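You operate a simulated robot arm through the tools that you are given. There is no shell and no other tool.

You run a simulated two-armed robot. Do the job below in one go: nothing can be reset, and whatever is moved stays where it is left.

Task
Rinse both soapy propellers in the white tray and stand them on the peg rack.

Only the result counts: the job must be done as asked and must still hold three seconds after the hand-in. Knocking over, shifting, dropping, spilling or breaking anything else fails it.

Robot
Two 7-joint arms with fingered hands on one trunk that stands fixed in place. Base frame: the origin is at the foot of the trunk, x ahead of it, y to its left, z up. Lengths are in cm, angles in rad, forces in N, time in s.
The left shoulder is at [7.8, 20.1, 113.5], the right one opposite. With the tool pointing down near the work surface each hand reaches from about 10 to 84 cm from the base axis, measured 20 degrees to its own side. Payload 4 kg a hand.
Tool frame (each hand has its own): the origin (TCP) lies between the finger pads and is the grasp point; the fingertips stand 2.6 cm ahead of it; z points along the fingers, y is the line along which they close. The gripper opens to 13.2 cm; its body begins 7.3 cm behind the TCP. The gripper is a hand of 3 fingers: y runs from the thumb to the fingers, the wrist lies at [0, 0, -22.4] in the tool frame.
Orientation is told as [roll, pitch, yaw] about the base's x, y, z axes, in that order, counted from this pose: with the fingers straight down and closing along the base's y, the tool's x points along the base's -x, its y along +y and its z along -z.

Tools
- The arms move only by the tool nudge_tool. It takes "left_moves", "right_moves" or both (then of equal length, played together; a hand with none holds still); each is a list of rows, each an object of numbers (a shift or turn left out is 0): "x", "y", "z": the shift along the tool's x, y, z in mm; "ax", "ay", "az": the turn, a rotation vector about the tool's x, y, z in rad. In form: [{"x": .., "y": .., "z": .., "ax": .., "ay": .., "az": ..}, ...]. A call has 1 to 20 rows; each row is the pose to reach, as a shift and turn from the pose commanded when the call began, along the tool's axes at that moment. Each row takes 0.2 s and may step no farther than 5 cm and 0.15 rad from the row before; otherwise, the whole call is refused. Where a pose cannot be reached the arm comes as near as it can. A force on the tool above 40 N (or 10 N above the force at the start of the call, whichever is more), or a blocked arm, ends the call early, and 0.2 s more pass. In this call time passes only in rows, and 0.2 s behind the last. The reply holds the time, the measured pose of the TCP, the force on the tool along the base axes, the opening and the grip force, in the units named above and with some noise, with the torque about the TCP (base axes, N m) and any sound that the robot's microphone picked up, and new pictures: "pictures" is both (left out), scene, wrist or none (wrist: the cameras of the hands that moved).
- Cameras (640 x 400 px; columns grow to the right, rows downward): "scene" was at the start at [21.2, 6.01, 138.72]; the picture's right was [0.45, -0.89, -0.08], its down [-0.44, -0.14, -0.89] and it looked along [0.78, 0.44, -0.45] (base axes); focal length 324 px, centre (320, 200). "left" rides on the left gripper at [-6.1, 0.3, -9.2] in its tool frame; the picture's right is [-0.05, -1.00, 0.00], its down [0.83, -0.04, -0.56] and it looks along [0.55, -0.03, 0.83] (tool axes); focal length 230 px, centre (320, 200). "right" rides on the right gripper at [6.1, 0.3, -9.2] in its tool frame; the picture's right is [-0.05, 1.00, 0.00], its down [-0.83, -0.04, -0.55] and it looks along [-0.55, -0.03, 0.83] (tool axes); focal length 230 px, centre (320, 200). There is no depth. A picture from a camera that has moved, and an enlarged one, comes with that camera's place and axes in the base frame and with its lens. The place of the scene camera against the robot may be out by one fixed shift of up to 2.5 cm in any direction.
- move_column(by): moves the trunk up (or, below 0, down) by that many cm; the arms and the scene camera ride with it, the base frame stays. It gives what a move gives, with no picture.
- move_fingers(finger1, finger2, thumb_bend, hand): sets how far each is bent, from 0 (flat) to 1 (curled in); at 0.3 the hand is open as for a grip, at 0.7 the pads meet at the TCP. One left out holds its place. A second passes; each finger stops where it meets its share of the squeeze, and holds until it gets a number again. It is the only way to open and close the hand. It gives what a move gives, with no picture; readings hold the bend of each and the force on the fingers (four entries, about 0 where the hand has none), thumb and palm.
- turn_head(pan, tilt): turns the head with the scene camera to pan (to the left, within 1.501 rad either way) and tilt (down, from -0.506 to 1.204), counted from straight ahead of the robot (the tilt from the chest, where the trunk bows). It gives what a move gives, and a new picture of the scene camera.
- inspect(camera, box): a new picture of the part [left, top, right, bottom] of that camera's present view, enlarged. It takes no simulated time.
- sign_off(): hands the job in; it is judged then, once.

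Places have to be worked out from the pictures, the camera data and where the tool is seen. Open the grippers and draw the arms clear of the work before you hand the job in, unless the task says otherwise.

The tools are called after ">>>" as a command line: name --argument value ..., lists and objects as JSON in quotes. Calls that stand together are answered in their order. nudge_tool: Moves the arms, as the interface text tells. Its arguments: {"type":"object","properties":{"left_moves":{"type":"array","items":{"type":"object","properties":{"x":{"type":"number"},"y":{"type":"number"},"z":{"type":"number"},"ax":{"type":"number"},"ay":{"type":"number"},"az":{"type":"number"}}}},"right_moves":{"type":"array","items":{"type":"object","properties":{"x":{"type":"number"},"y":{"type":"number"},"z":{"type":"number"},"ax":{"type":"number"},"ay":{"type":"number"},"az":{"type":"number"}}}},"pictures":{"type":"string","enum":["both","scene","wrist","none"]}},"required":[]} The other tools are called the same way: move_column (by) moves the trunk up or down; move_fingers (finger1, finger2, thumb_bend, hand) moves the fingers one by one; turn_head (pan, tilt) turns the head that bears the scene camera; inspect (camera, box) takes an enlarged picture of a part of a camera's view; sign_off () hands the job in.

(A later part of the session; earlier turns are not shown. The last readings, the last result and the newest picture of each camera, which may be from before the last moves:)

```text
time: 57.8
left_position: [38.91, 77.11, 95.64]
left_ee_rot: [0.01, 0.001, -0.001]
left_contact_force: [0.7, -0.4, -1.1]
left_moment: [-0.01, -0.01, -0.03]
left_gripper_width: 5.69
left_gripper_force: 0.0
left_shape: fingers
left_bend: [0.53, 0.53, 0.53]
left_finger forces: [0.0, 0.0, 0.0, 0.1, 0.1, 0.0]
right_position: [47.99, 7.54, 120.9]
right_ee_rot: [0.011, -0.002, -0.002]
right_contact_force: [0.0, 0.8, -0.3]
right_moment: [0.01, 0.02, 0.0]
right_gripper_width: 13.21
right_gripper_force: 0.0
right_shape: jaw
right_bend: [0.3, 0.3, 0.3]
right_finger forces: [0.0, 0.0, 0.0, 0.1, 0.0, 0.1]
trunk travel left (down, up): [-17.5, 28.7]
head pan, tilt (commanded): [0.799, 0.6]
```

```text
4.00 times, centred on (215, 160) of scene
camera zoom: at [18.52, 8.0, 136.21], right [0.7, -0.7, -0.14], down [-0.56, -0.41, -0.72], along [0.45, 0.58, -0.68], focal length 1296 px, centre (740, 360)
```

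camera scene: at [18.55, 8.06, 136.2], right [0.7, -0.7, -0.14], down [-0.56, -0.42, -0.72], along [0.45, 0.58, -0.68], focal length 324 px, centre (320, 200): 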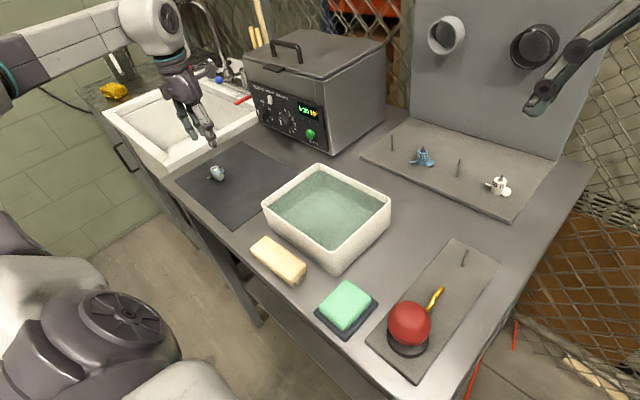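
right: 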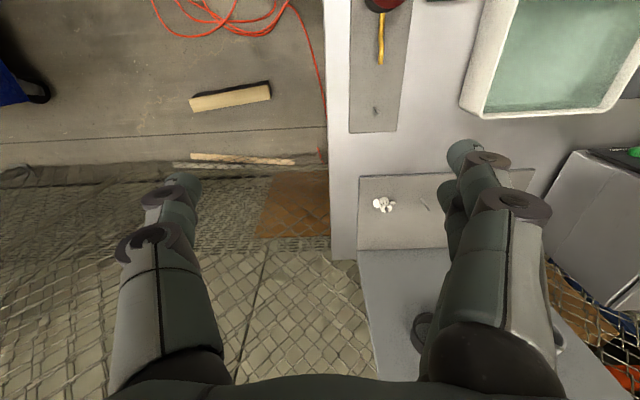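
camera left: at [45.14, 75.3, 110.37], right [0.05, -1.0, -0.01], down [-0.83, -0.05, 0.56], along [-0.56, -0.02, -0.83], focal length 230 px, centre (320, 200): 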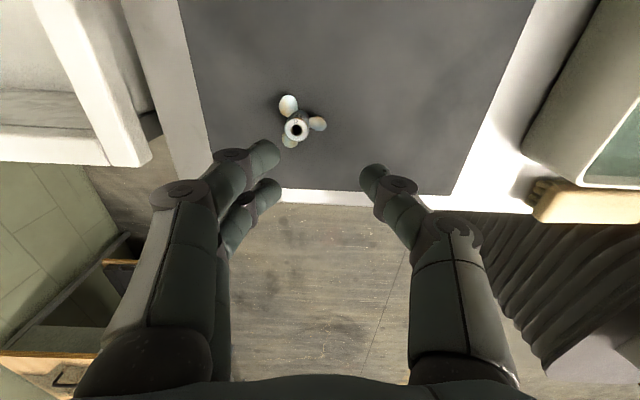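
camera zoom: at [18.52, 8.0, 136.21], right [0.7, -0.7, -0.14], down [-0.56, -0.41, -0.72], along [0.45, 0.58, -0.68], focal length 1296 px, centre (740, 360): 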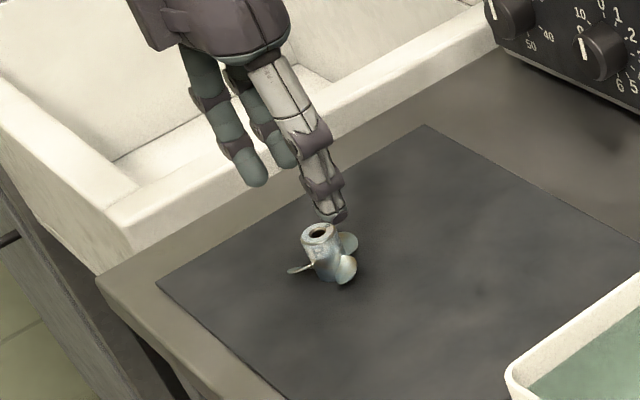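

Second fix: hub top at about (38.65, 77.3, 89.3). I'll shift 2.7 mm back, 1 mm left, and descend 3.2 cm before a final look.

>>> nudge_tool --left_moves '[{"x": 1.5, "y": 1, "z": 8}, {"x": 2.7, "y": 1, "z": 18}, {"x": 2.7, "y": 1, "z": 26}, {"x": 2.7, "y": 1, "z": 32}]' --pictures "none"

>>> inspect --camera "left" --box '[220, 80, 420, 230]'

>>> inspect --camera "scene" --box '[180, 130, 260, 200]'

```text
time: 58.8
left_position: [38.57, 77.38, 92.55]
left_ee_rot: [0.012, 0.001, 0.001]
left_contact_force: [0.7, -0.1, 0.0]
left_moment: [-0.01, 0.01, 0.03]
left_gripper_width: 5.72
left_gripper_force: 0.1
left_shape: fingers
left_bend: [0.53, 0.53, 0.53]
left_finger forces: [0.0, 0.0, 0.0, 0.0, 0.0, 0.0]
right_position: [47.91, 7.52, 121.02]
right_ee_rot: [0.012, -0.002, -0.001]
right_contact_force: [0.8, -0.4, 0.2]
right_moment: [0.03, 0.03, -0.01]
right_gripper_width: 13.18
right_gripper_force: 0.0
right_shape: jaw
right_bend: [0.3, 0.3, 0.3]
right_finger forces: [0.1, 0.0, 0.0, 0.1, 0.0, 0.1]
trunk travel left (down, up): [-17.5, 28.7]
head pan, tilt (commanded): [0.799, 0.6]
```

```text
2.67 times, centred on (320, 155) of left
camera zoom: at [44.8, 77.63, 101.73], right [0.05, -1.0, -0.01], down [-0.83, -0.05, 0.56], along [-0.56, -0.02, -0.83], focal length 614 px, centre (320, 320)
```

zoom: 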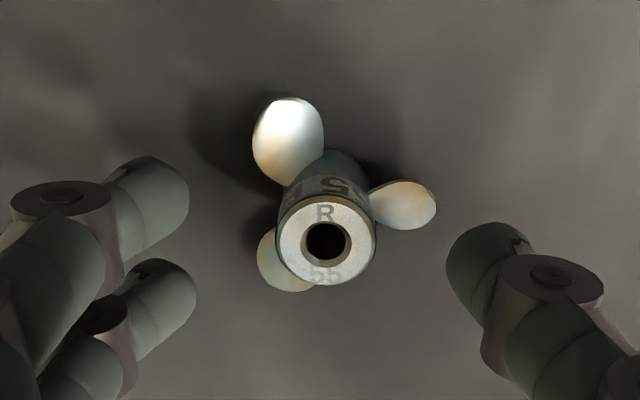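

```text
5.71 times, centred on (220, 165) of scene
camera zoom: at [18.52, 8.02, 136.21], right [0.7, -0.7, -0.14], down [-0.56, -0.42, -0.72], along [0.45, 0.58, -0.68], focal length 1852 px, centre (891, 400)
```

zoom: 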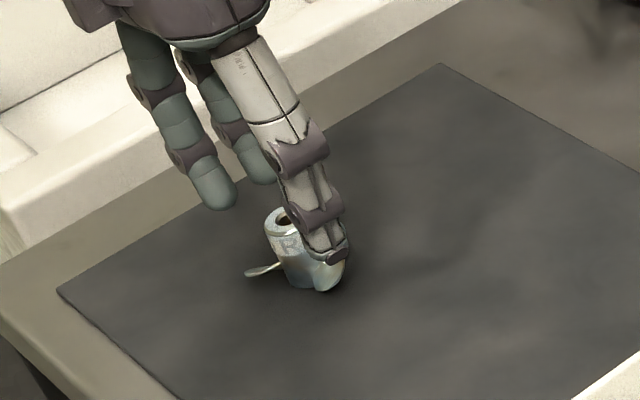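

Refined: hub top near (38.77, 77.34, 89.6), under 1 mm from the TCP axis. I'll descend 1.4 cm to match the earlier grip height and close partway.

>>> nudge_tool --left_moves '[{"x": 0, "y": -0.8, "z": 5}, {"x": 0, "y": -0.8, "z": 10}, {"x": 0, "y": -0.8, "z": 14}]' --pictures "none"

>>> move_fingers --hand "left" --finger1 0.62 --finger2 0.62 --thumb_bend 0.62

>>> inspect --camera "left" --box '[220, 100, 420, 250]'

>>> inspect --camera "scene" --box '[180, 130, 260, 200]'

```text
time: 59.6
left_position: [38.63, 77.45, 91.12]
left_ee_rot: [0.011, 0.0, 0.0]
left_contact_force: [0.2, 0.3, 0.4]
left_moment: [-0.03, 0.0, 0.0]
left_gripper_width: 5.68
left_gripper_force: 0.1
left_shape: fingers
left_bend: [0.53, 0.53, 0.53]
left_finger forces: [0.1, 0.0, 0.0, 0.0, 0.1, 0.0]
right_position: [48.03, 7.59, 120.96]
right_ee_rot: [0.011, -0.001, -0.002]
right_contact_force: [-0.1, 0.9, 0.1]
right_moment: [0.0, 0.0, -0.02]
right_gripper_width: 13.2
right_gripper_force: 0.1
right_shape: jaw
right_bend: [0.3, 0.3, 0.3]
right_finger forces: [0.0, 0.0, 0.1, 0.1, 0.0, 0.1]
trunk travel left (down, up): [-17.5, 28.7]
head pan, tilt (commanded): [0.799, 0.6]
```

```text
time: 60.6
left_position: [38.49, 77.28, 91.09]
left_ee_rot: [0.01, 0.002, 0.0]
left_contact_force: [-0.2, -0.3, 1.3]
left_moment: [0.0, 0.02, 0.01]
left_gripper_width: 2.92
left_gripper_force: 0.1
left_shape: fingers
left_bend: [0.62, 0.62, 0.62]
left_finger forces: [0.1, 0.0, 0.1, 0.1, 0.1, 0.0]
right_position: [48.07, 7.49, 121.07]
right_ee_rot: [0.01, -0.003, -0.001]
right_contact_force: [1.0, -0.9, -0.2]
right_moment: [-0.01, -0.03, -0.02]
right_gripper_width: 13.21
right_gripper_force: 0.0
right_shape: jaw
right_bend: [0.3, 0.3, 0.3]
right_finger forces: [0.0, 0.0, 0.0, 0.1, 0.0, 0.0]
trunk travel left (down, up): [-17.5, 28.7]
head pan, tilt (commanded): [0.799, 0.6]
```

```text
2.67 times, centred on (320, 175) of left
camera zoom: at [44.68, 77.58, 100.34], right [0.05, -1.0, -0.01], down [-0.83, -0.05, 0.56], along [-0.56, -0.02, -0.83], focal length 614 px, centre (320, 267)
```

zoom: 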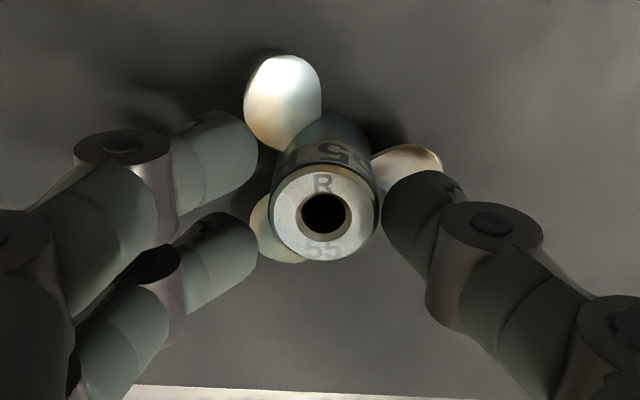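

```text
5.71 times, centred on (220, 165) of scene
camera zoom: at [18.51, 8.0, 136.21], right [0.7, -0.7, -0.14], down [-0.56, -0.41, -0.72], along [0.45, 0.58, -0.68], focal length 1852 px, centre (891, 400)
```

zoom: 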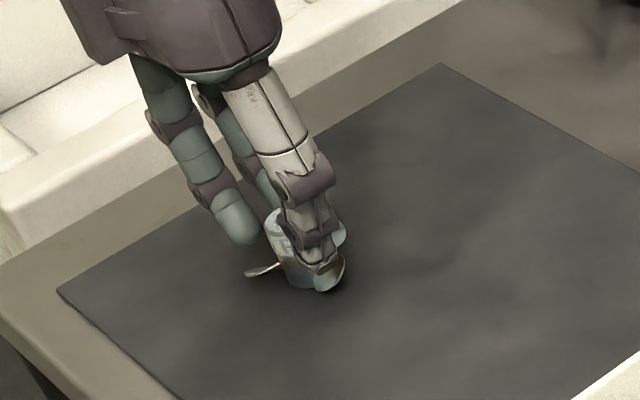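

The hub sits about 2 mm ahead of the grasp centre. I'll shift 1.5 mm forward and close the grip.

>>> nudge_tool --left_moves '[{"x": -1.5, "y": -0.5, "z": 0}]' --pictures "none"

>>> move_fingers --hand "left" --finger1 0.68 --finger2 0.68 --thumb_bend 0.68

>>> inspect --camera "left" --box '[220, 100, 420, 250]'

```text
time: 61.0
left_position: [38.67, 77.27, 91.08]
left_ee_rot: [0.01, 0.0, -0.002]
left_contact_force: [0.2, 0.2, 0.2]
left_moment: [0.0, 0.03, 0.01]
left_gripper_width: 2.93
left_gripper_force: 0.1
left_shape: fingers
left_bend: [0.62, 0.62, 0.62]
left_finger forces: [0.1, 0.0, 0.0, 0.0, 0.1, 0.0]
right_position: [48.07, 7.6, 121.0]
right_ee_rot: [0.009, -0.001, -0.002]
right_contact_force: [-0.1, 0.1, -0.2]
right_moment: [-0.01, -0.01, 0.02]
right_gripper_width: 13.18
right_gripper_force: 0.1
right_shape: jaw
right_bend: [0.3, 0.3, 0.3]
right_finger forces: [0.1, 0.0, 0.1, 0.1, 0.0, 0.0]
trunk travel left (down, up): [-17.5, 28.7]
head pan, tilt (commanded): [0.799, 0.6]
```

```text
time: 62.0
left_position: [38.71, 77.35, 91.08]
left_ee_rot: [0.01, 0.001, 0.0]
left_contact_force: [0.2, 0.3, -0.1]
left_moment: [0.04, 0.03, 0.01]
left_gripper_width: 1.82
left_gripper_force: 2.9
left_shape: fingers
left_bend: [0.66, 0.66, 0.66]
left_finger forces: [1.6, 1.7, 0.0, 0.0, 3.3, 0.0]
right_position: [47.87, 7.59, 120.98]
right_ee_rot: [0.01, -0.001, -0.001]
right_contact_force: [-0.1, -1.0, 0.5]
right_moment: [0.02, 0.01, -0.01]
right_gripper_width: 13.17
right_gripper_force: 0.1
right_shape: jaw
right_bend: [0.3, 0.3, 0.3]
right_finger forces: [0.0, 0.0, 0.0, 0.0, 0.0, 0.0]
trunk travel left (down, up): [-17.5, 28.7]
head pan, tilt (commanded): [0.799, 0.6]
```

```text
2.67 times, centred on (320, 175) of left
camera zoom: at [44.82, 77.55, 100.31], right [0.05, -1.0, -0.01], down [-0.83, -0.05, 0.56], along [-0.56, -0.02, -0.83], focal length 614 px, centre (320, 267)
```

zoom: 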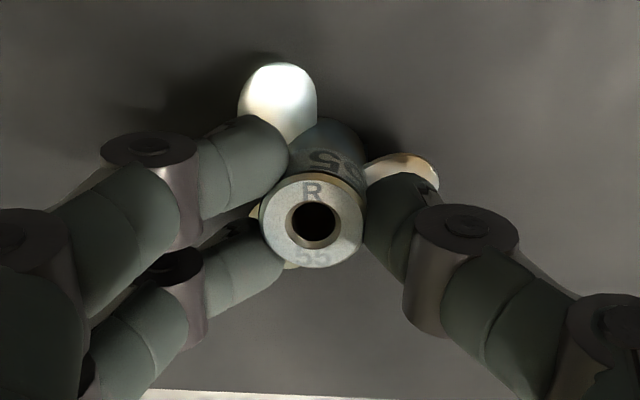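

Grip mirrors the earlier one. I'll raise the squeeze to the same moderate level and lift 3 cm slowly.

>>> move_fingers --hand "left" --finger1 0.715 --finger2 0.715 --thumb_bend 0.715

>>> nudge_tool --left_moves '[{"z": -3}, {"z": -8}, {"z": -15}, {"z": -22}, {"z": -30}]'

>>> inspect --camera "left" --box '[220, 100, 420, 250]'

>>> inspect --camera "scene" --box '[180, 130, 260, 200]'

```text
time: 63.0
left_position: [38.69, 77.3, 91.12]
left_ee_rot: [0.01, 0.001, 0.001]
left_contact_force: [0.4, -0.2, 0.5]
left_moment: [0.01, 0.04, -0.04]
left_gripper_width: 1.63
left_gripper_force: 7.9
left_shape: fingers
left_bend: [0.68, 0.68, 0.67]
left_finger forces: [4.2, 3.7, 0.1, 0.0, 7.5, 0.0]
right_position: [48.04, 7.52, 120.95]
right_ee_rot: [0.01, -0.003, -0.001]
right_contact_force: [-1.0, -0.8, 0.7]
right_moment: [0.0, 0.0, 0.0]
right_gripper_width: 13.19
right_gripper_force: 0.1
right_shape: jaw
right_bend: [0.3, 0.3, 0.3]
right_finger forces: [0.0, 0.0, 0.1, 0.0, 0.0, 0.1]
trunk travel left (down, up): [-17.5, 28.7]
head pan, tilt (commanded): [0.799, 0.6]
```

```text
time: 64.2
left_position: [38.53, 77.04, 94.07]
left_ee_rot: [0.01, 0.002, 0.001]
left_contact_force: [-0.5, -0.7, -1.1]
left_moment: [0.02, -0.03, 0.01]
left_gripper_width: 1.65
left_gripper_force: 7.1
left_shape: fingers
left_bend: [0.68, 0.68, 0.67]
left_finger forces: [4.1, 3.7, 0.0, 0.0, 7.5, 0.0]
right_position: [48.07, 7.54, 120.99]
right_ee_rot: [0.009, -0.003, -0.004]
right_contact_force: [0.5, 0.8, -0.8]
right_moment: [-0.02, 0.0, 0.03]
right_gripper_width: 13.2
right_gripper_force: 0.0
right_shape: jaw
right_bend: [0.3, 0.3, 0.3]
right_finger forces: [0.0, 0.0, 0.1, 0.0, 0.0, 0.0]
trunk travel left (down, up): [-17.5, 28.7]
head pan, tilt (commanded): [0.799, 0.6]
camera scene: at [18.51, 7.99, 136.21], right [0.7, -0.7, -0.14], down [-0.56, -0.41, -0.72], along [0.45, 0.58, -0.68], focal length 324 px, centre (320, 200)
camera left: at [44.76, 77.32, 103.23], right [0.05, -1.0, -0.01], down [-0.83, -0.05, 0.56], along [-0.56, -0.02, -0.83], focal length 230 px, centre (320, 200)
```

scene: 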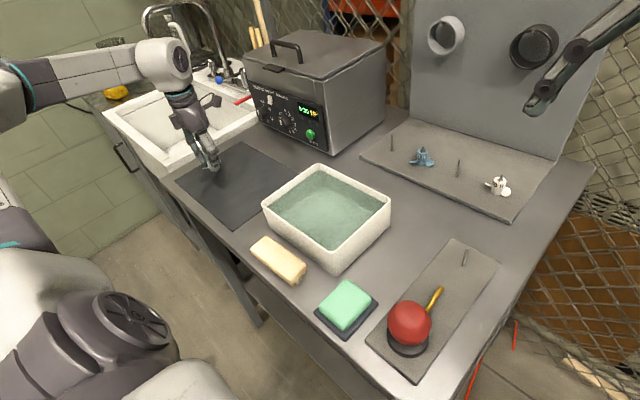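
left: 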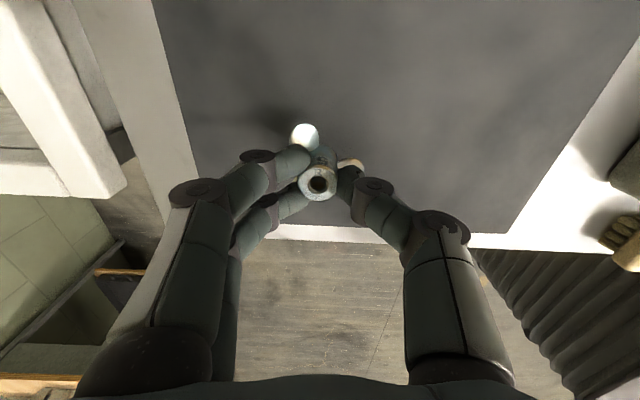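

```text
2.67 times, centred on (320, 175) of left
camera zoom: at [44.76, 77.32, 103.23], right [0.05, -1.0, -0.01], down [-0.83, -0.05, 0.56], along [-0.56, -0.02, -0.83], focal length 614 px, centre (320, 267)
```

zoom: 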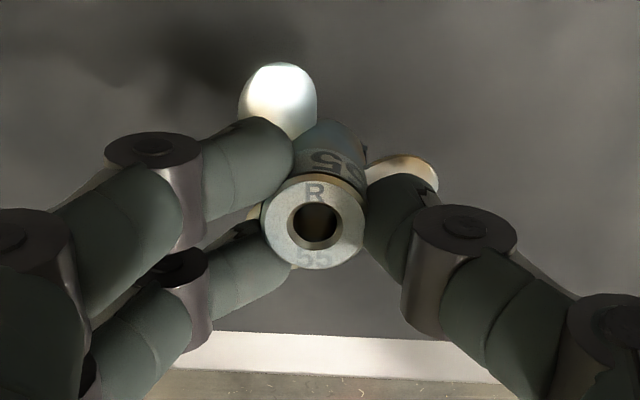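

```text
5.71 times, centred on (220, 165) of scene
camera zoom: at [18.51, 7.99, 136.21], right [0.7, -0.7, -0.14], down [-0.56, -0.41, -0.72], along [0.45, 0.58, -0.68], focal length 1852 px, centre (891, 400)
```

zoom: 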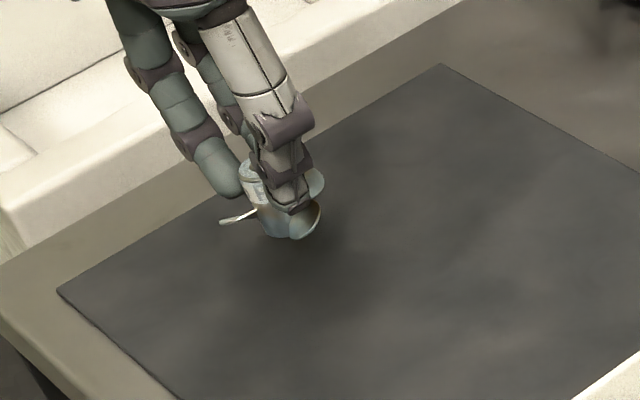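

A is held steadily. I'll lift it clear of the rim and carry it to the tray centre at (45.2, 43.6).

>>> nudge_tool --left_moves '[{"z": -10}, {"z": -28}, {"z": -48}, {"z": -68}, {"z": -88}, {"z": -100, "y": -10, "x": -2}, {"z": -105, "y": -30, "x": -6}, {"z": -105, "y": -54, "x": -11}, {"z": -105, "y": -78, "x": -16}, {"z": -105, "y": -102, "x": -21}, {"z": -105, "y": -126, "x": -26}, {"z": -105, "y": -150, "x": -31}, {"z": -105, "y": -174, "x": -36}, {"z": -105, "y": -198, "x": -41}, {"z": -105, "y": -222, "x": -46}, {"z": -105, "y": -246, "x": -51}, {"z": -105, "y": -270, "x": -56}, {"z": -105, "y": -294, "x": -60}, {"z": -105, "y": -316, "x": -63}, {"z": -105, "y": -334, "x": -66}]'

>>> inspect --camera "left" --box '[220, 80, 420, 230]'

>>> inspect --camera "scene" --box '[280, 120, 380, 210]'

```text
time: 68.4
left_position: [45.16, 43.49, 104.25]
left_ee_rot: [0.013, 0.001, -0.001]
left_contact_force: [-0.8, -0.3, -0.1]
left_moment: [0.03, 0.0, -0.04]
left_gripper_width: 1.64
left_gripper_force: 7.8
left_shape: fingers
left_bend: [0.68, 0.68, 0.67]
left_finger forces: [4.4, 3.8, 0.0, 0.1, 7.3, 0.0]
right_position: [48.08, 7.5, 120.9]
right_ee_rot: [0.011, -0.002, -0.002]
right_contact_force: [-0.1, 0.2, -0.1]
right_moment: [0.0, -0.02, 0.03]
right_gripper_width: 13.18
right_gripper_force: 0.0
right_shape: jaw
right_bend: [0.3, 0.3, 0.3]
right_finger forces: [0.0, 0.1, 0.0, 0.0, 0.0, 0.0]
trunk travel left (down, up): [-17.5, 28.7]
head pan, tilt (commanded): [0.799, 0.6]
camera scene: at [18.55, 7.95, 136.2], right [0.7, -0.7, -0.14], down [-0.56, -0.41, -0.72], along [0.44, 0.58, -0.68], focal length 324 px, centre (320, 200)
camera left: at [51.38, 43.83, 113.41], right [0.05, -1.0, -0.01], down [-0.83, -0.05, 0.56], along [-0.56, -0.02, -0.83], focal length 230 px, centre (320, 200)
```

scene: 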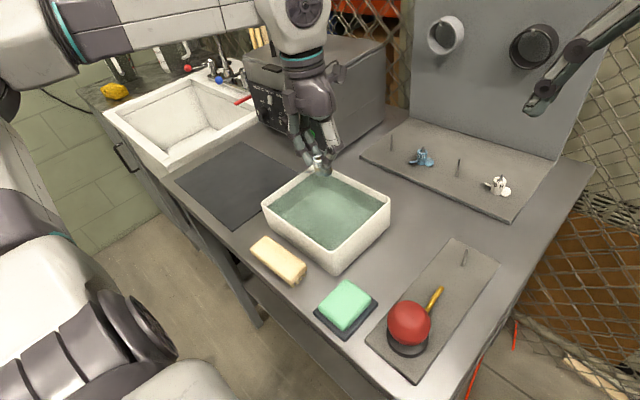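
left: 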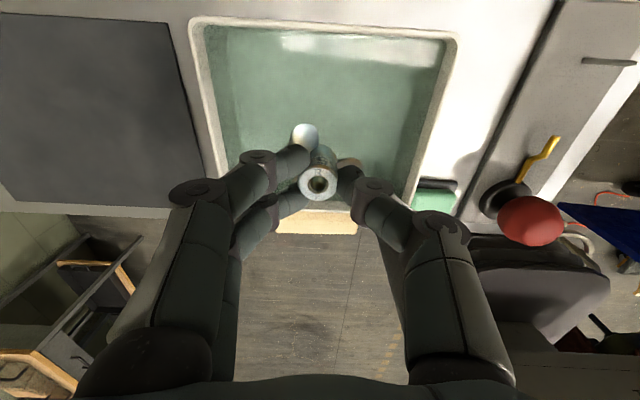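

```text
2.67 times, centred on (320, 155) of left
camera zoom: at [51.38, 43.83, 113.41], right [0.05, -1.0, -0.01], down [-0.83, -0.05, 0.56], along [-0.56, -0.02, -0.83], focal length 614 px, centre (320, 320)
```

zoom: 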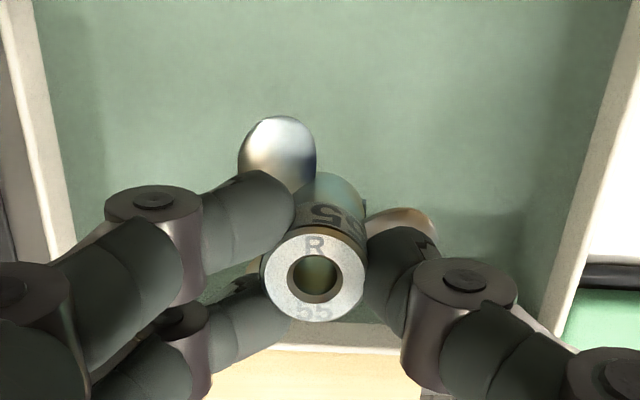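

```text
4.44 times, centred on (330, 165) of scene
camera zoom: at [18.55, 7.95, 136.2], right [0.7, -0.7, -0.14], down [-0.56, -0.41, -0.72], along [0.44, 0.58, -0.68], focal length 1440 px, centre (276, 356)
```

zoom: 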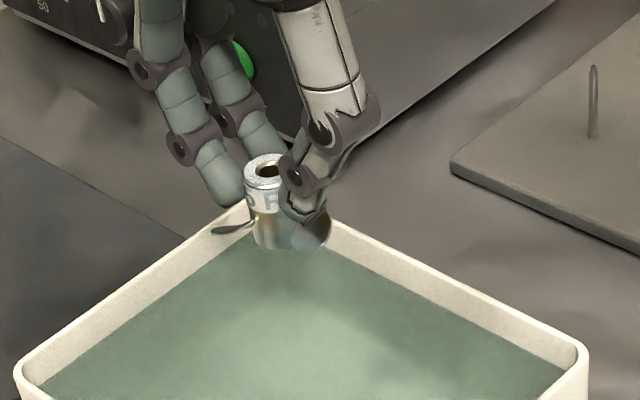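

A hangs upright over the tray, with a frosty soap coat on the hub. I'll lower it gently until it's fully under water.

>>> nudge_tool --left_moves '[{"z": 10}, {"z": 25}, {"z": 40}, {"z": 55}, {"z": 68}, {"z": 78}, {"z": 86}, {"z": 92}, {"z": 97}, {"z": 101}, {"z": 105}, {"z": 109}, {"z": 113}, {"z": 117}, {"z": 120}, {"z": 122.5}]'

>>> inspect --camera "left" --box '[220, 80, 420, 230]'

>>> inspect --camera "scene" --box '[280, 150, 380, 240]'

```text
time: 71.8
left_position: [45.04, 43.82, 91.86]
left_ee_rot: [0.01, 0.003, -0.002]
left_contact_force: [-0.1, 0.0, -1.9]
left_moment: [-0.01, 0.0, 0.01]
left_gripper_width: 1.63
left_gripper_force: 7.8
left_shape: fingers
left_bend: [0.68, 0.68, 0.67]
left_finger forces: [4.4, 3.9, 0.1, 0.1, 7.3, 0.0]
right_position: [48.05, 7.56, 120.97]
right_ee_rot: [0.01, -0.003, -0.001]
right_contact_force: [-0.5, 0.7, 0.5]
right_moment: [0.0, -0.01, 0.02]
right_gripper_width: 13.2
right_gripper_force: 0.0
right_shape: jaw
right_bend: [0.3, 0.3, 0.3]
right_finger forces: [0.0, 0.0, 0.0, 0.0, 0.1, 0.0]
trunk travel left (down, up): [-17.5, 28.7]
head pan, tilt (commanded): [0.799, 0.6]
camera scene: at [18.53, 8.0, 136.21], right [0.7, -0.7, -0.14], down [-0.56, -0.41, -0.72], along [0.45, 0.58, -0.68], focal length 324 px, centre (320, 200)
camera left: at [51.21, 44.03, 101.19], right [0.05, -1.0, -0.01], down [-0.83, -0.05, 0.56], along [-0.56, -0.02, -0.83], focal length 230 px, centre (320, 200)
```

scene: 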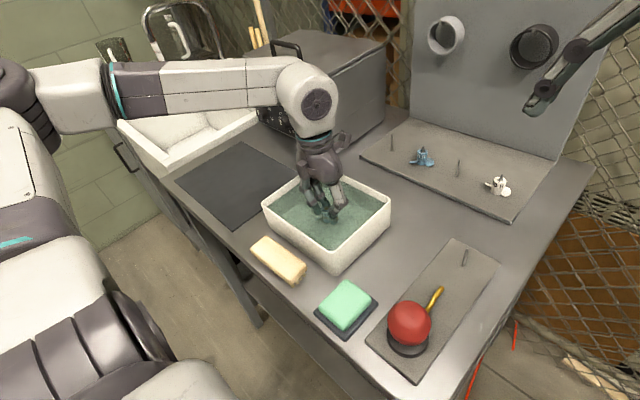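
left: 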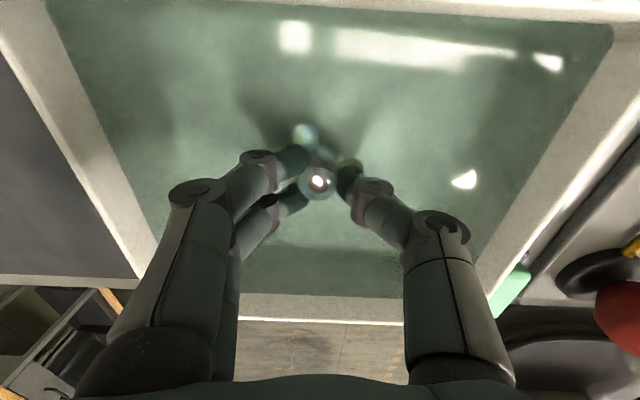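

```text
2.67 times, centred on (320, 155) of left
camera zoom: at [51.21, 44.03, 101.19], right [0.05, -1.0, -0.01], down [-0.83, -0.05, 0.56], along [-0.56, -0.02, -0.83], focal length 614 px, centre (320, 320)
```

zoom: 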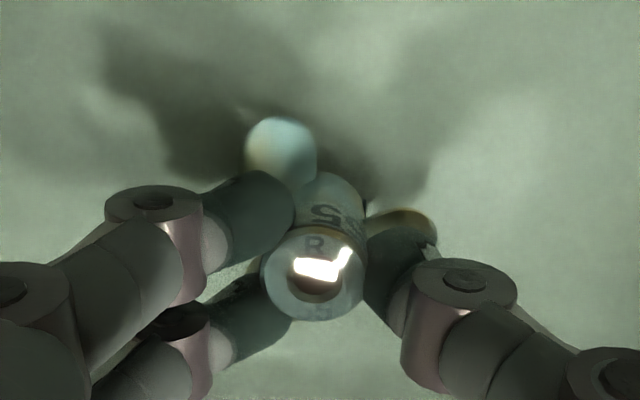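

```text
4.44 times, centred on (330, 195) of scene
camera zoom: at [18.53, 8.0, 136.21], right [0.7, -0.7, -0.14], down [-0.56, -0.41, -0.72], along [0.45, 0.58, -0.68], focal length 1440 px, centre (276, 222)
```

zoom: 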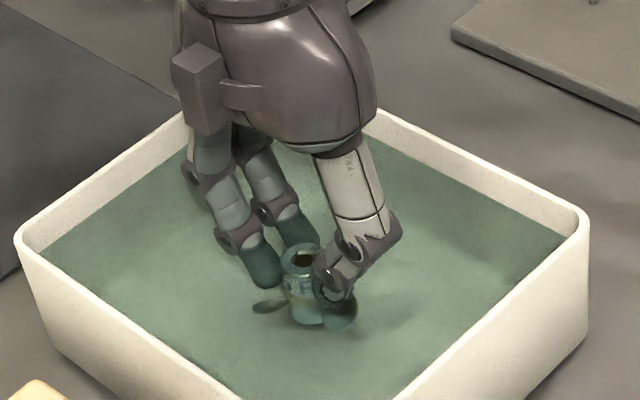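

A is fully submerged with the water surface reflecting over the hub. I'll swirl it gently as before for about 8 seconds.

>>> nudge_tool --left_moves '[{"y": 6}, {"y": 14}, {"y": 20}, {"y": 14, "x": 6}, {"y": 4, "x": 10}, {"y": -6, "x": 10}, {"y": -14, "x": 6}, {"y": -20}, {"y": -14, "x": -6}, {"y": -4, "x": -10}, {"y": 6, "x": -10}, {"y": 14, "x": -6}, {"y": 20, "x": 0}, {"y": 14, "x": 6}, {"y": 4, "x": 10}, {"y": -6, "x": 10}, {"y": -14, "x": 5}, {"y": -18, "x": 0}, {"y": -10}, {"y": 0}]' --pictures "none"

>>> nudge_tool --left_moves '[{"y": 6}, {"y": 14}, {"y": 20}, {"y": 14, "x": 6}, {"y": 4, "x": 10}, {"y": -6, "x": 10}, {"y": -14, "x": 6}, {"y": -20}, {"y": -14, "x": -6}, {"y": -4, "x": -10}, {"y": 6, "x": -10}, {"y": 14, "x": -6}, {"y": 20, "x": 0}, {"y": 14, "x": 6}, {"y": 4, "x": 10}, {"y": -6, "x": 10}, {"y": -14, "x": 5}, {"y": -18, "x": 0}, {"y": -10}, {"y": 0}]' --pictures "none"

>>> inspect --camera "left" --box '[220, 80, 420, 230]'

```text
time: 76.0
left_position: [44.78, 43.8, 92.0]
left_ee_rot: [0.01, 0.001, -0.002]
left_contact_force: [0.4, 0.2, -1.2]
left_moment: [0.03, -0.01, 0.02]
left_gripper_width: 1.63
left_gripper_force: 8.1
left_shape: fingers
left_bend: [0.68, 0.68, 0.68]
left_finger forces: [4.7, 4.1, 0.0, 0.0, 7.2, 0.0]
right_position: [48.06, 7.58, 121.01]
right_ee_rot: [0.009, -0.002, -0.002]
right_contact_force: [-0.3, -1.2, -0.7]
right_moment: [0.02, 0.02, 0.01]
right_gripper_width: 13.21
right_gripper_force: 0.0
right_shape: jaw
right_bend: [0.3, 0.3, 0.3]
right_finger forces: [0.0, 0.0, 0.0, 0.0, 0.0, 0.1]
trunk travel left (down, up): [-17.5, 28.7]
head pan, tilt (commanded): [0.799, 0.6]
```

```text
time: 80.2
left_position: [44.92, 44.03, 91.79]
left_ee_rot: [0.01, 0.001, -0.001]
left_contact_force: [1.0, 0.7, -1.9]
left_moment: [0.01, 0.01, 0.01]
left_gripper_width: 1.61
left_gripper_force: 7.5
left_shape: fingers
left_bend: [0.68, 0.68, 0.68]
left_finger forces: [4.6, 4.2, 0.0, 0.0, 6.8, 0.0]
right_position: [48.04, 7.61, 120.99]
right_ee_rot: [0.009, -0.001, -0.003]
right_contact_force: [-0.7, -0.8, 0.6]
right_moment: [0.04, 0.02, -0.01]
right_gripper_width: 13.19
right_gripper_force: 0.0
right_shape: jaw
right_bend: [0.3, 0.3, 0.3]
right_finger forces: [0.0, 0.0, 0.1, 0.0, 0.0, 0.0]
trunk travel left (down, up): [-17.5, 28.7]
head pan, tilt (commanded): [0.799, 0.6]
```

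```text
2.67 times, centred on (320, 155) of left
camera zoom: at [51.16, 44.18, 101.04], right [0.05, -1.0, -0.01], down [-0.83, -0.05, 0.56], along [-0.56, -0.02, -0.83], focal length 614 px, centre (320, 320)
```

zoom: 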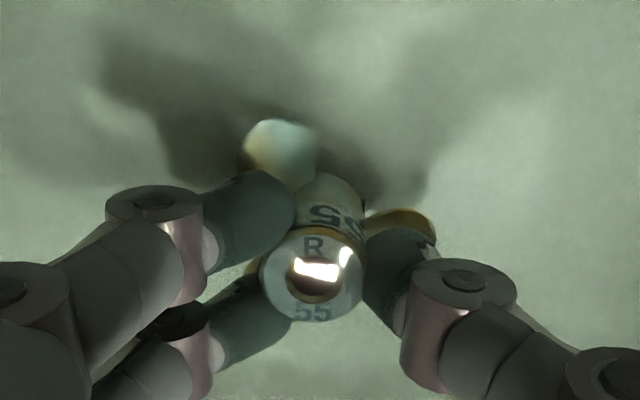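

The "55" mark and brass rim show clearer now. I'll lift slowly out of the water and inspect.

>>> nudge_tool --left_moves '[{"z": -4}, {"z": -9}, {"z": -15}, {"z": -21}, {"z": -28}, {"z": -36}, {"z": -45}, {"z": -55}, {"z": -65}, {"z": -75}, {"z": -85}, {"z": -95}, {"z": -105}, {"z": -115}]'

>>> inspect --camera "left" --box '[220, 80, 420, 230]'

>>> inspect --camera "scene" --box '[280, 120, 380, 210]'

```text
time: 83.2
left_position: [45.07, 43.72, 103.28]
left_ee_rot: [0.012, 0.0, -0.002]
left_contact_force: [0.4, -0.2, -0.3]
left_moment: [0.04, 0.01, -0.02]
left_gripper_width: 1.61
left_gripper_force: 8.1
left_shape: fingers
left_bend: [0.68, 0.68, 0.68]
left_finger forces: [4.8, 4.2, 0.0, 0.0, 6.7, 0.0]
right_position: [48.05, 7.51, 121.01]
right_ee_rot: [0.011, -0.004, -0.001]
right_contact_force: [-0.2, 0.6, 0.6]
right_moment: [0.0, 0.0, 0.0]
right_gripper_width: 13.2
right_gripper_force: 0.1
right_shape: jaw
right_bend: [0.3, 0.3, 0.3]
right_finger forces: [0.0, 0.0, 0.0, 0.1, 0.0, 0.0]
trunk travel left (down, up): [-17.5, 28.7]
head pan, tilt (commanded): [0.799, 0.6]
camera scene: at [18.5, 7.98, 136.21], right [0.7, -0.7, -0.14], down [-0.56, -0.41, -0.72], along [0.45, 0.58, -0.68], focal length 324 px, centre (320, 200)
camera left: at [51.18, 43.93, 112.63], right [0.05, -1.0, -0.01], down [-0.83, -0.05, 0.56], along [-0.55, -0.02, -0.83], focal length 230 px, centre (320, 200)
```

scene: 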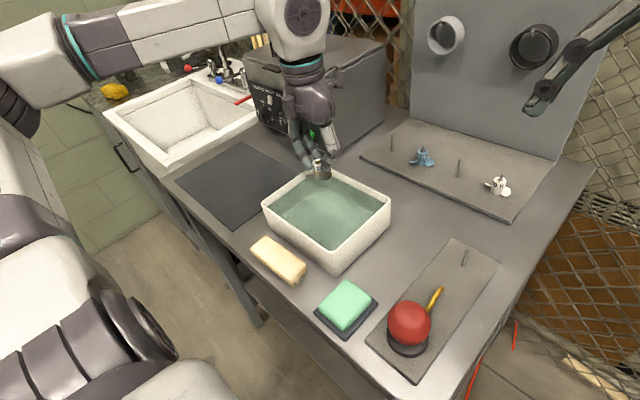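
left: 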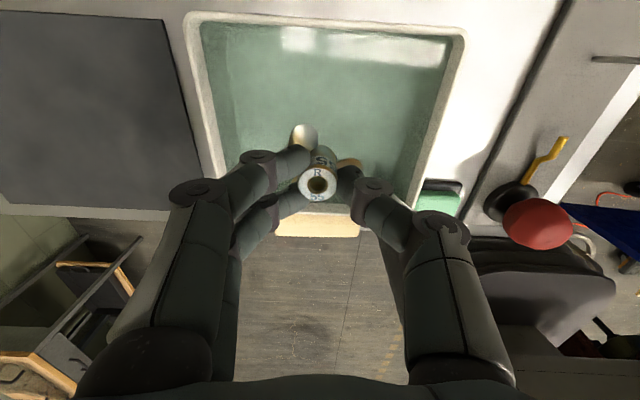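

```text
2.67 times, centred on (320, 155) of left
camera zoom: at [51.18, 43.93, 112.63], right [0.05, -1.0, -0.01], down [-0.83, -0.05, 0.56], along [-0.55, -0.02, -0.83], focal length 614 px, centre (320, 320)
```

zoom: 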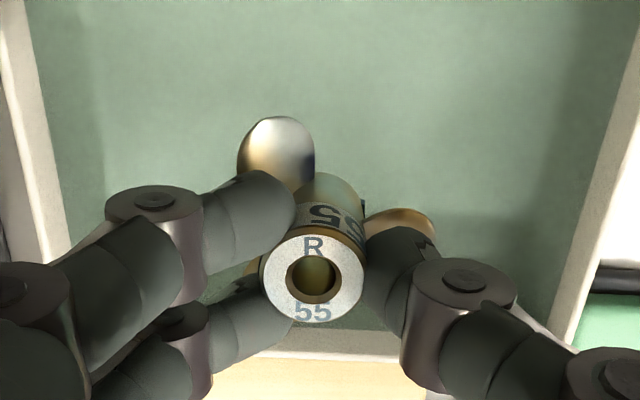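

```text
4.44 times, centred on (330, 165) of scene
camera zoom: at [18.5, 7.98, 136.21], right [0.7, -0.7, -0.14], down [-0.56, -0.41, -0.72], along [0.45, 0.58, -0.68], focal length 1440 px, centre (276, 356)
```

zoom: 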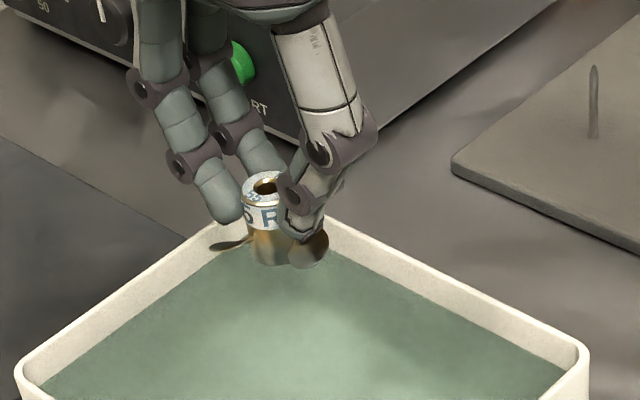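

A now shows brass and a crisp label. I'll enlarge once more to be sure no soap film is left.

>>> inspect --camera "left" --box '[285, 115, 370, 215]'

>>> inspect --camera "scene" --box '[305, 145, 345, 190]'

```text
4.00 times, centred on (328, 165) of left
camera zoom: at [51.18, 43.93, 112.63], right [0.05, -1.0, -0.01], down [-0.83, -0.05, 0.56], along [-0.55, -0.02, -0.83], focal length 920 px, centre (290, 340)
```

zoom: 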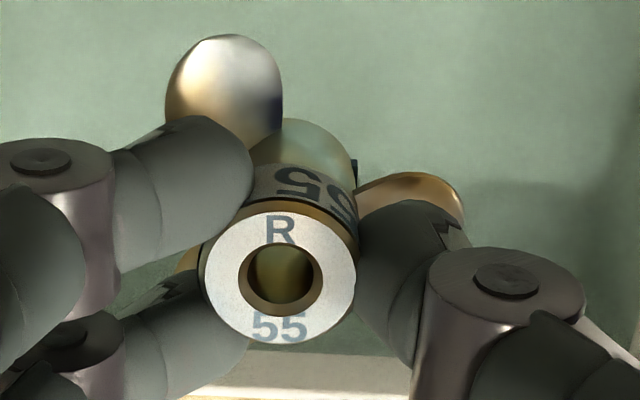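

```text
8.89 times, centred on (325, 168) of scene
camera zoom: at [18.5, 7.98, 136.21], right [0.7, -0.7, -0.14], down [-0.56, -0.41, -0.72], along [0.45, 0.58, -0.68], focal length 2880 px, centre (276, 489)
```

zoom: 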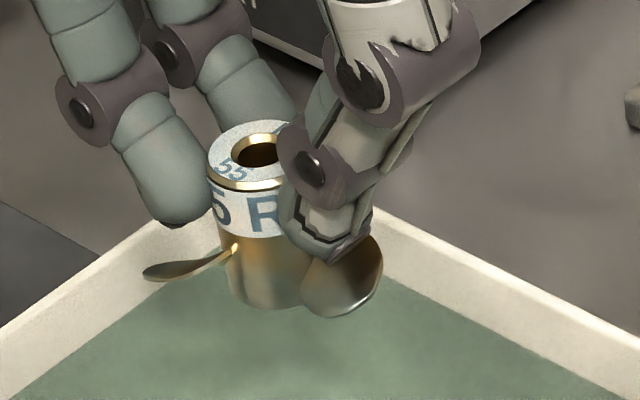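

A looks clean, but the "55" is a touch paler than the "R", so I'll give it one more dip for certainty.

>>> nudge_tool --left_moves '[{"z": 10}, {"z": 25}, {"z": 40}, {"z": 55}, {"z": 68}, {"z": 77}, {"z": 84}, {"z": 90}, {"z": 95}, {"z": 99}, {"z": 103}, {"z": 107}, {"z": 111}, {"z": 114}, {"z": 116}]' --pictures "none"

>>> nudge_tool --left_moves '[{"y": 6}, {"y": 14}, {"y": 20}, {"y": 14, "x": 6}, {"y": 4, "x": 10}, {"y": -6, "x": 10}, {"y": -14, "x": 6}, {"y": -20}, {"y": -14, "x": -6}, {"y": -4, "x": -10}, {"y": 6, "x": -10}, {"y": 14, "x": -6}, {"y": 20, "x": 0}, {"y": 14, "x": 6}, {"y": 4, "x": 10}, {"y": -6, "x": 10}, {"y": -14, "x": 5}, {"y": -18, "x": 0}, {"y": -10}, {"y": 0}]' --pictures "none"

>>> nudge_tool --left_moves '[{"z": -4}, {"z": -9}, {"z": -15}, {"z": -21}, {"z": -28}, {"z": -36}, {"z": -45}, {"z": -55}, {"z": -65}, {"z": -75}, {"z": -85}, {"z": -95}, {"z": -105}, {"z": -115}]'

>>> inspect --camera "left" --box '[285, 115, 370, 215]'

>>> inspect --camera "scene" --box '[305, 145, 345, 190]'

```text
time: 86.4
left_position: [45.02, 43.86, 91.85]
left_ee_rot: [0.011, 0.001, -0.002]
left_contact_force: [-0.4, -0.7, -1.5]
left_moment: [-0.02, -0.01, 0.0]
left_gripper_width: 1.64
left_gripper_force: 8.1
left_shape: fingers
left_bend: [0.68, 0.68, 0.68]
left_finger forces: [4.9, 4.2, 0.1, 0.1, 6.7, 0.0]
right_position: [47.99, 7.58, 120.94]
right_ee_rot: [0.011, -0.002, -0.001]
right_contact_force: [-0.1, -0.2, -0.2]
right_moment: [0.02, -0.03, 0.03]
right_gripper_width: 13.19
right_gripper_force: 0.1
right_shape: jaw
right_bend: [0.3, 0.3, 0.3]
right_finger forces: [0.1, 0.1, 0.1, 0.0, 0.0, 0.0]
trunk travel left (down, up): [-17.5, 28.7]
head pan, tilt (commanded): [0.799, 0.6]
```

```text
time: 90.6
left_position: [45.06, 43.94, 91.71]
left_ee_rot: [0.01, 0.003, -0.001]
left_contact_force: [0.3, -0.2, -0.9]
left_moment: [-0.03, 0.0, -0.01]
left_gripper_width: 1.61
left_gripper_force: 8.5
left_shape: fingers
left_bend: [0.68, 0.68, 0.68]
left_finger forces: [4.9, 4.5, 0.0, 0.0, 6.6, 0.1]
right_position: [48.11, 7.59, 121.0]
right_ee_rot: [0.012, -0.002, -0.002]
right_contact_force: [-0.5, 0.5, 0.4]
right_moment: [-0.01, 0.0, 0.02]
right_gripper_width: 13.21
right_gripper_force: 0.0
right_shape: jaw
right_bend: [0.3, 0.3, 0.3]
right_finger forces: [0.1, 0.1, 0.0, 0.1, 0.0, 0.0]
trunk travel left (down, up): [-17.5, 28.7]
head pan, tilt (commanded): [0.799, 0.6]
```

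```text
time: 93.6
left_position: [44.87, 43.68, 103.43]
left_ee_rot: [0.01, 0.0, -0.001]
left_contact_force: [0.2, 1.1, -1.4]
left_moment: [-0.02, -0.01, -0.01]
left_gripper_width: 1.61
left_gripper_force: 8.1
left_shape: fingers
left_bend: [0.68, 0.68, 0.68]
left_finger forces: [5.0, 4.5, 0.0, 0.0, 6.6, 0.0]
right_position: [48.05, 7.53, 121.02]
right_ee_rot: [0.01, -0.002, -0.002]
right_contact_force: [0.2, -0.1, -0.3]
right_moment: [0.0, 0.02, 0.01]
right_gripper_width: 13.2
right_gripper_force: 0.1
right_shape: jaw
right_bend: [0.3, 0.3, 0.3]
right_finger forces: [0.0, 0.0, 0.1, 0.0, 0.2, 0.0]
trunk travel left (down, up): [-17.5, 28.7]
head pan, tilt (commanded): [0.799, 0.6]
camera scene: at [18.5, 7.97, 136.21], right [0.7, -0.7, -0.14], down [-0.56, -0.41, -0.72], along [0.45, 0.58, -0.68], focal length 324 px, centre (320, 200)
camera left: at [51.12, 43.87, 112.7], right [0.05, -1.0, -0.01], down [-0.83, -0.05, 0.55], along [-0.55, -0.02, -0.83], focal length 230 px, centre (320, 200)
```

scene: 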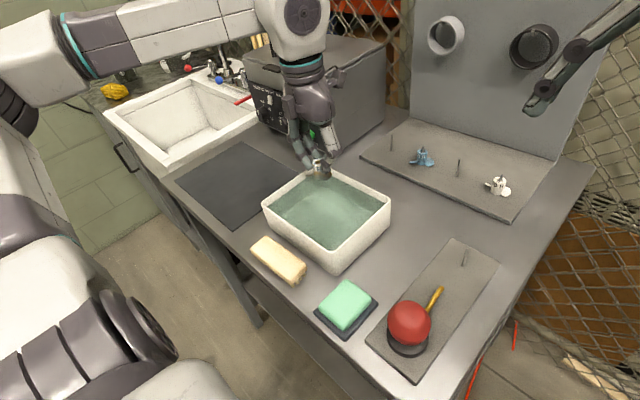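
left: 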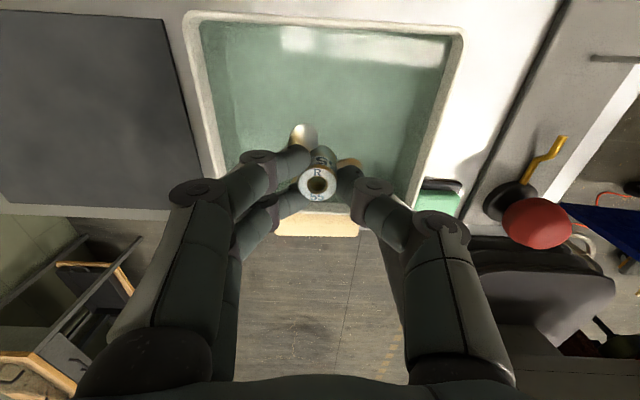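

```text
4.00 times, centred on (328, 165) of left
camera zoom: at [51.12, 43.87, 112.7], right [0.05, -1.0, -0.01], down [-0.83, -0.05, 0.55], along [-0.55, -0.02, -0.83], focal length 920 px, centre (290, 340)
```

zoom: 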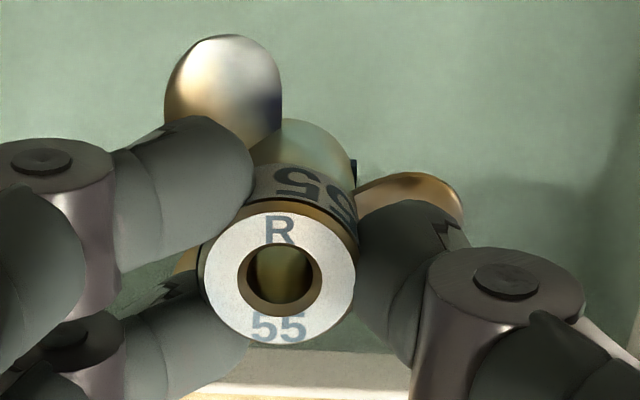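

```text
8.89 times, centred on (325, 168) of scene
camera zoom: at [18.5, 7.97, 136.21], right [0.7, -0.7, -0.14], down [-0.56, -0.41, -0.72], along [0.45, 0.58, -0.68], focal length 2880 px, centre (276, 489)
```

zoom: 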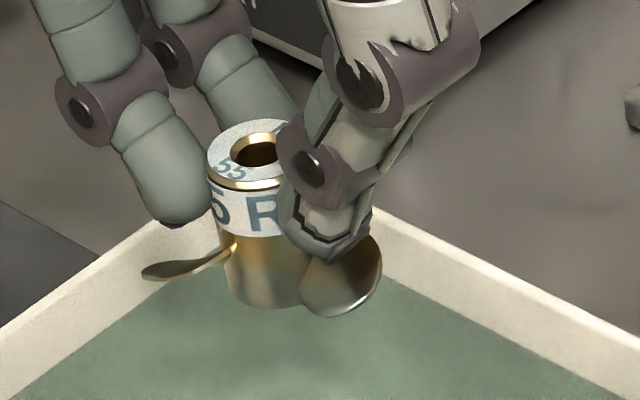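

No change after the second dip, so A is clean. I'll carry it toward peg P3 (y about 30.5), stopping short at x 66 first so the wrist camera can see the pegs.

>>> nudge_tool --left_moves '[{"x": -6, "y": -4}, {"x": -18, "y": -11}, {"x": -33, "y": -20}, {"x": -49, "y": -30}, {"x": -65, "y": -40}, {"x": -81, "y": -50}, {"x": -97, "y": -60}, {"x": -113, "y": -70}, {"x": -129, "y": -80}, {"x": -145, "y": -90}, {"x": -161, "y": -100}, {"x": -177, "y": -109}, {"x": -192, "y": -117}, {"x": -203, "y": -123}, {"x": -209, "y": -126}, {"x": -211, "y": -127}]'

>>> inspect --camera "left" --box '[160, 0, 500, 210]'

>>> inspect --camera "scene" --box '[370, 70, 530, 210]'

```text
time: 97.0
left_position: [66.31, 30.9, 103.24]
left_ee_rot: [0.013, 0.002, 0.0]
left_contact_force: [1.0, -0.7, -1.6]
left_moment: [0.02, -0.01, 0.01]
left_gripper_width: 1.59
left_gripper_force: 7.5
left_shape: fingers
left_bend: [0.68, 0.69, 0.68]
left_finger forces: [5.0, 4.6, 0.0, 0.0, 6.3, 0.0]
right_position: [48.08, 7.53, 120.98]
right_ee_rot: [0.01, -0.002, -0.002]
right_contact_force: [-0.3, 1.0, 0.2]
right_moment: [0.04, -0.01, -0.01]
right_gripper_width: 13.19
right_gripper_force: 0.1
right_shape: jaw
right_bend: [0.3, 0.3, 0.3]
right_finger forces: [0.1, 0.0, 0.0, 0.0, 0.1, 0.0]
trunk travel left (down, up): [-17.5, 28.7]
head pan, tilt (commanded): [0.799, 0.6]
camera scene: at [18.54, 7.99, 136.21], right [0.7, -0.7, -0.14], down [-0.56, -0.41, -0.72], along [0.45, 0.58, -0.68], focal length 324 px, centre (320, 200)
camera left: at [72.51, 31.19, 112.49], right [0.05, -1.0, -0.01], down [-0.83, -0.05, 0.56], along [-0.56, -0.02, -0.83], focal length 230 px, centre (320, 200)
```

scene: 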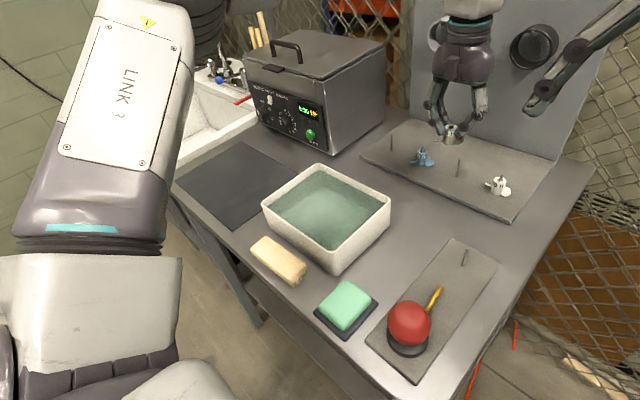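
left: 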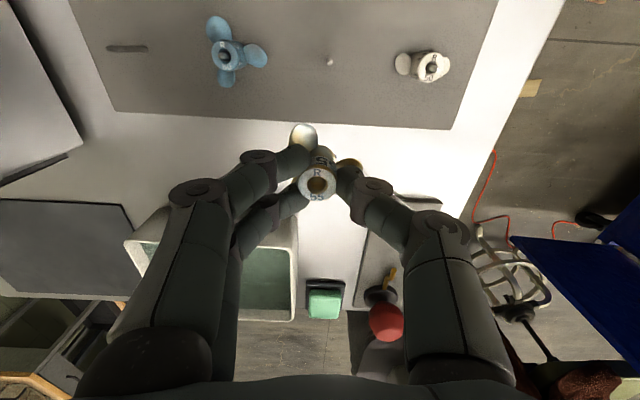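

```text
1.88 times, centred on (330, 105) of left
camera zoom: at [72.51, 31.19, 112.49], right [0.05, -1.0, -0.01], down [-0.83, -0.05, 0.56], along [-0.56, -0.02, -0.83], focal length 433 px, centre (301, 379)
```

zoom: 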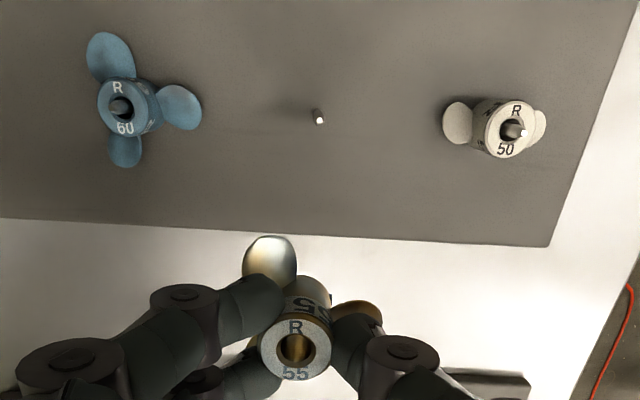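

```text
2.86 times, centred on (450, 140) of scene
camera zoom: at [18.54, 7.99, 136.21], right [0.7, -0.7, -0.14], down [-0.56, -0.41, -0.72], along [0.45, 0.58, -0.68], focal length 926 px, centre (-51, 371)
```

zoom: 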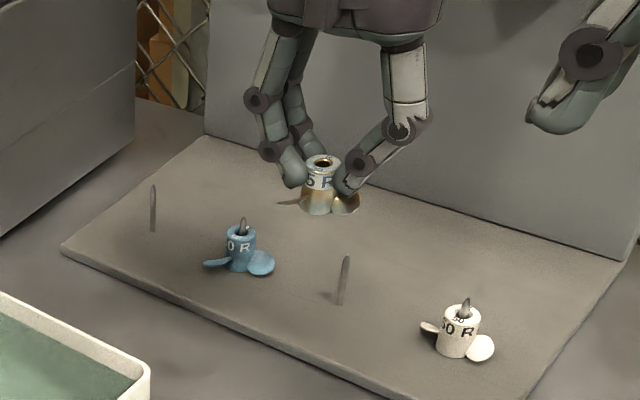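

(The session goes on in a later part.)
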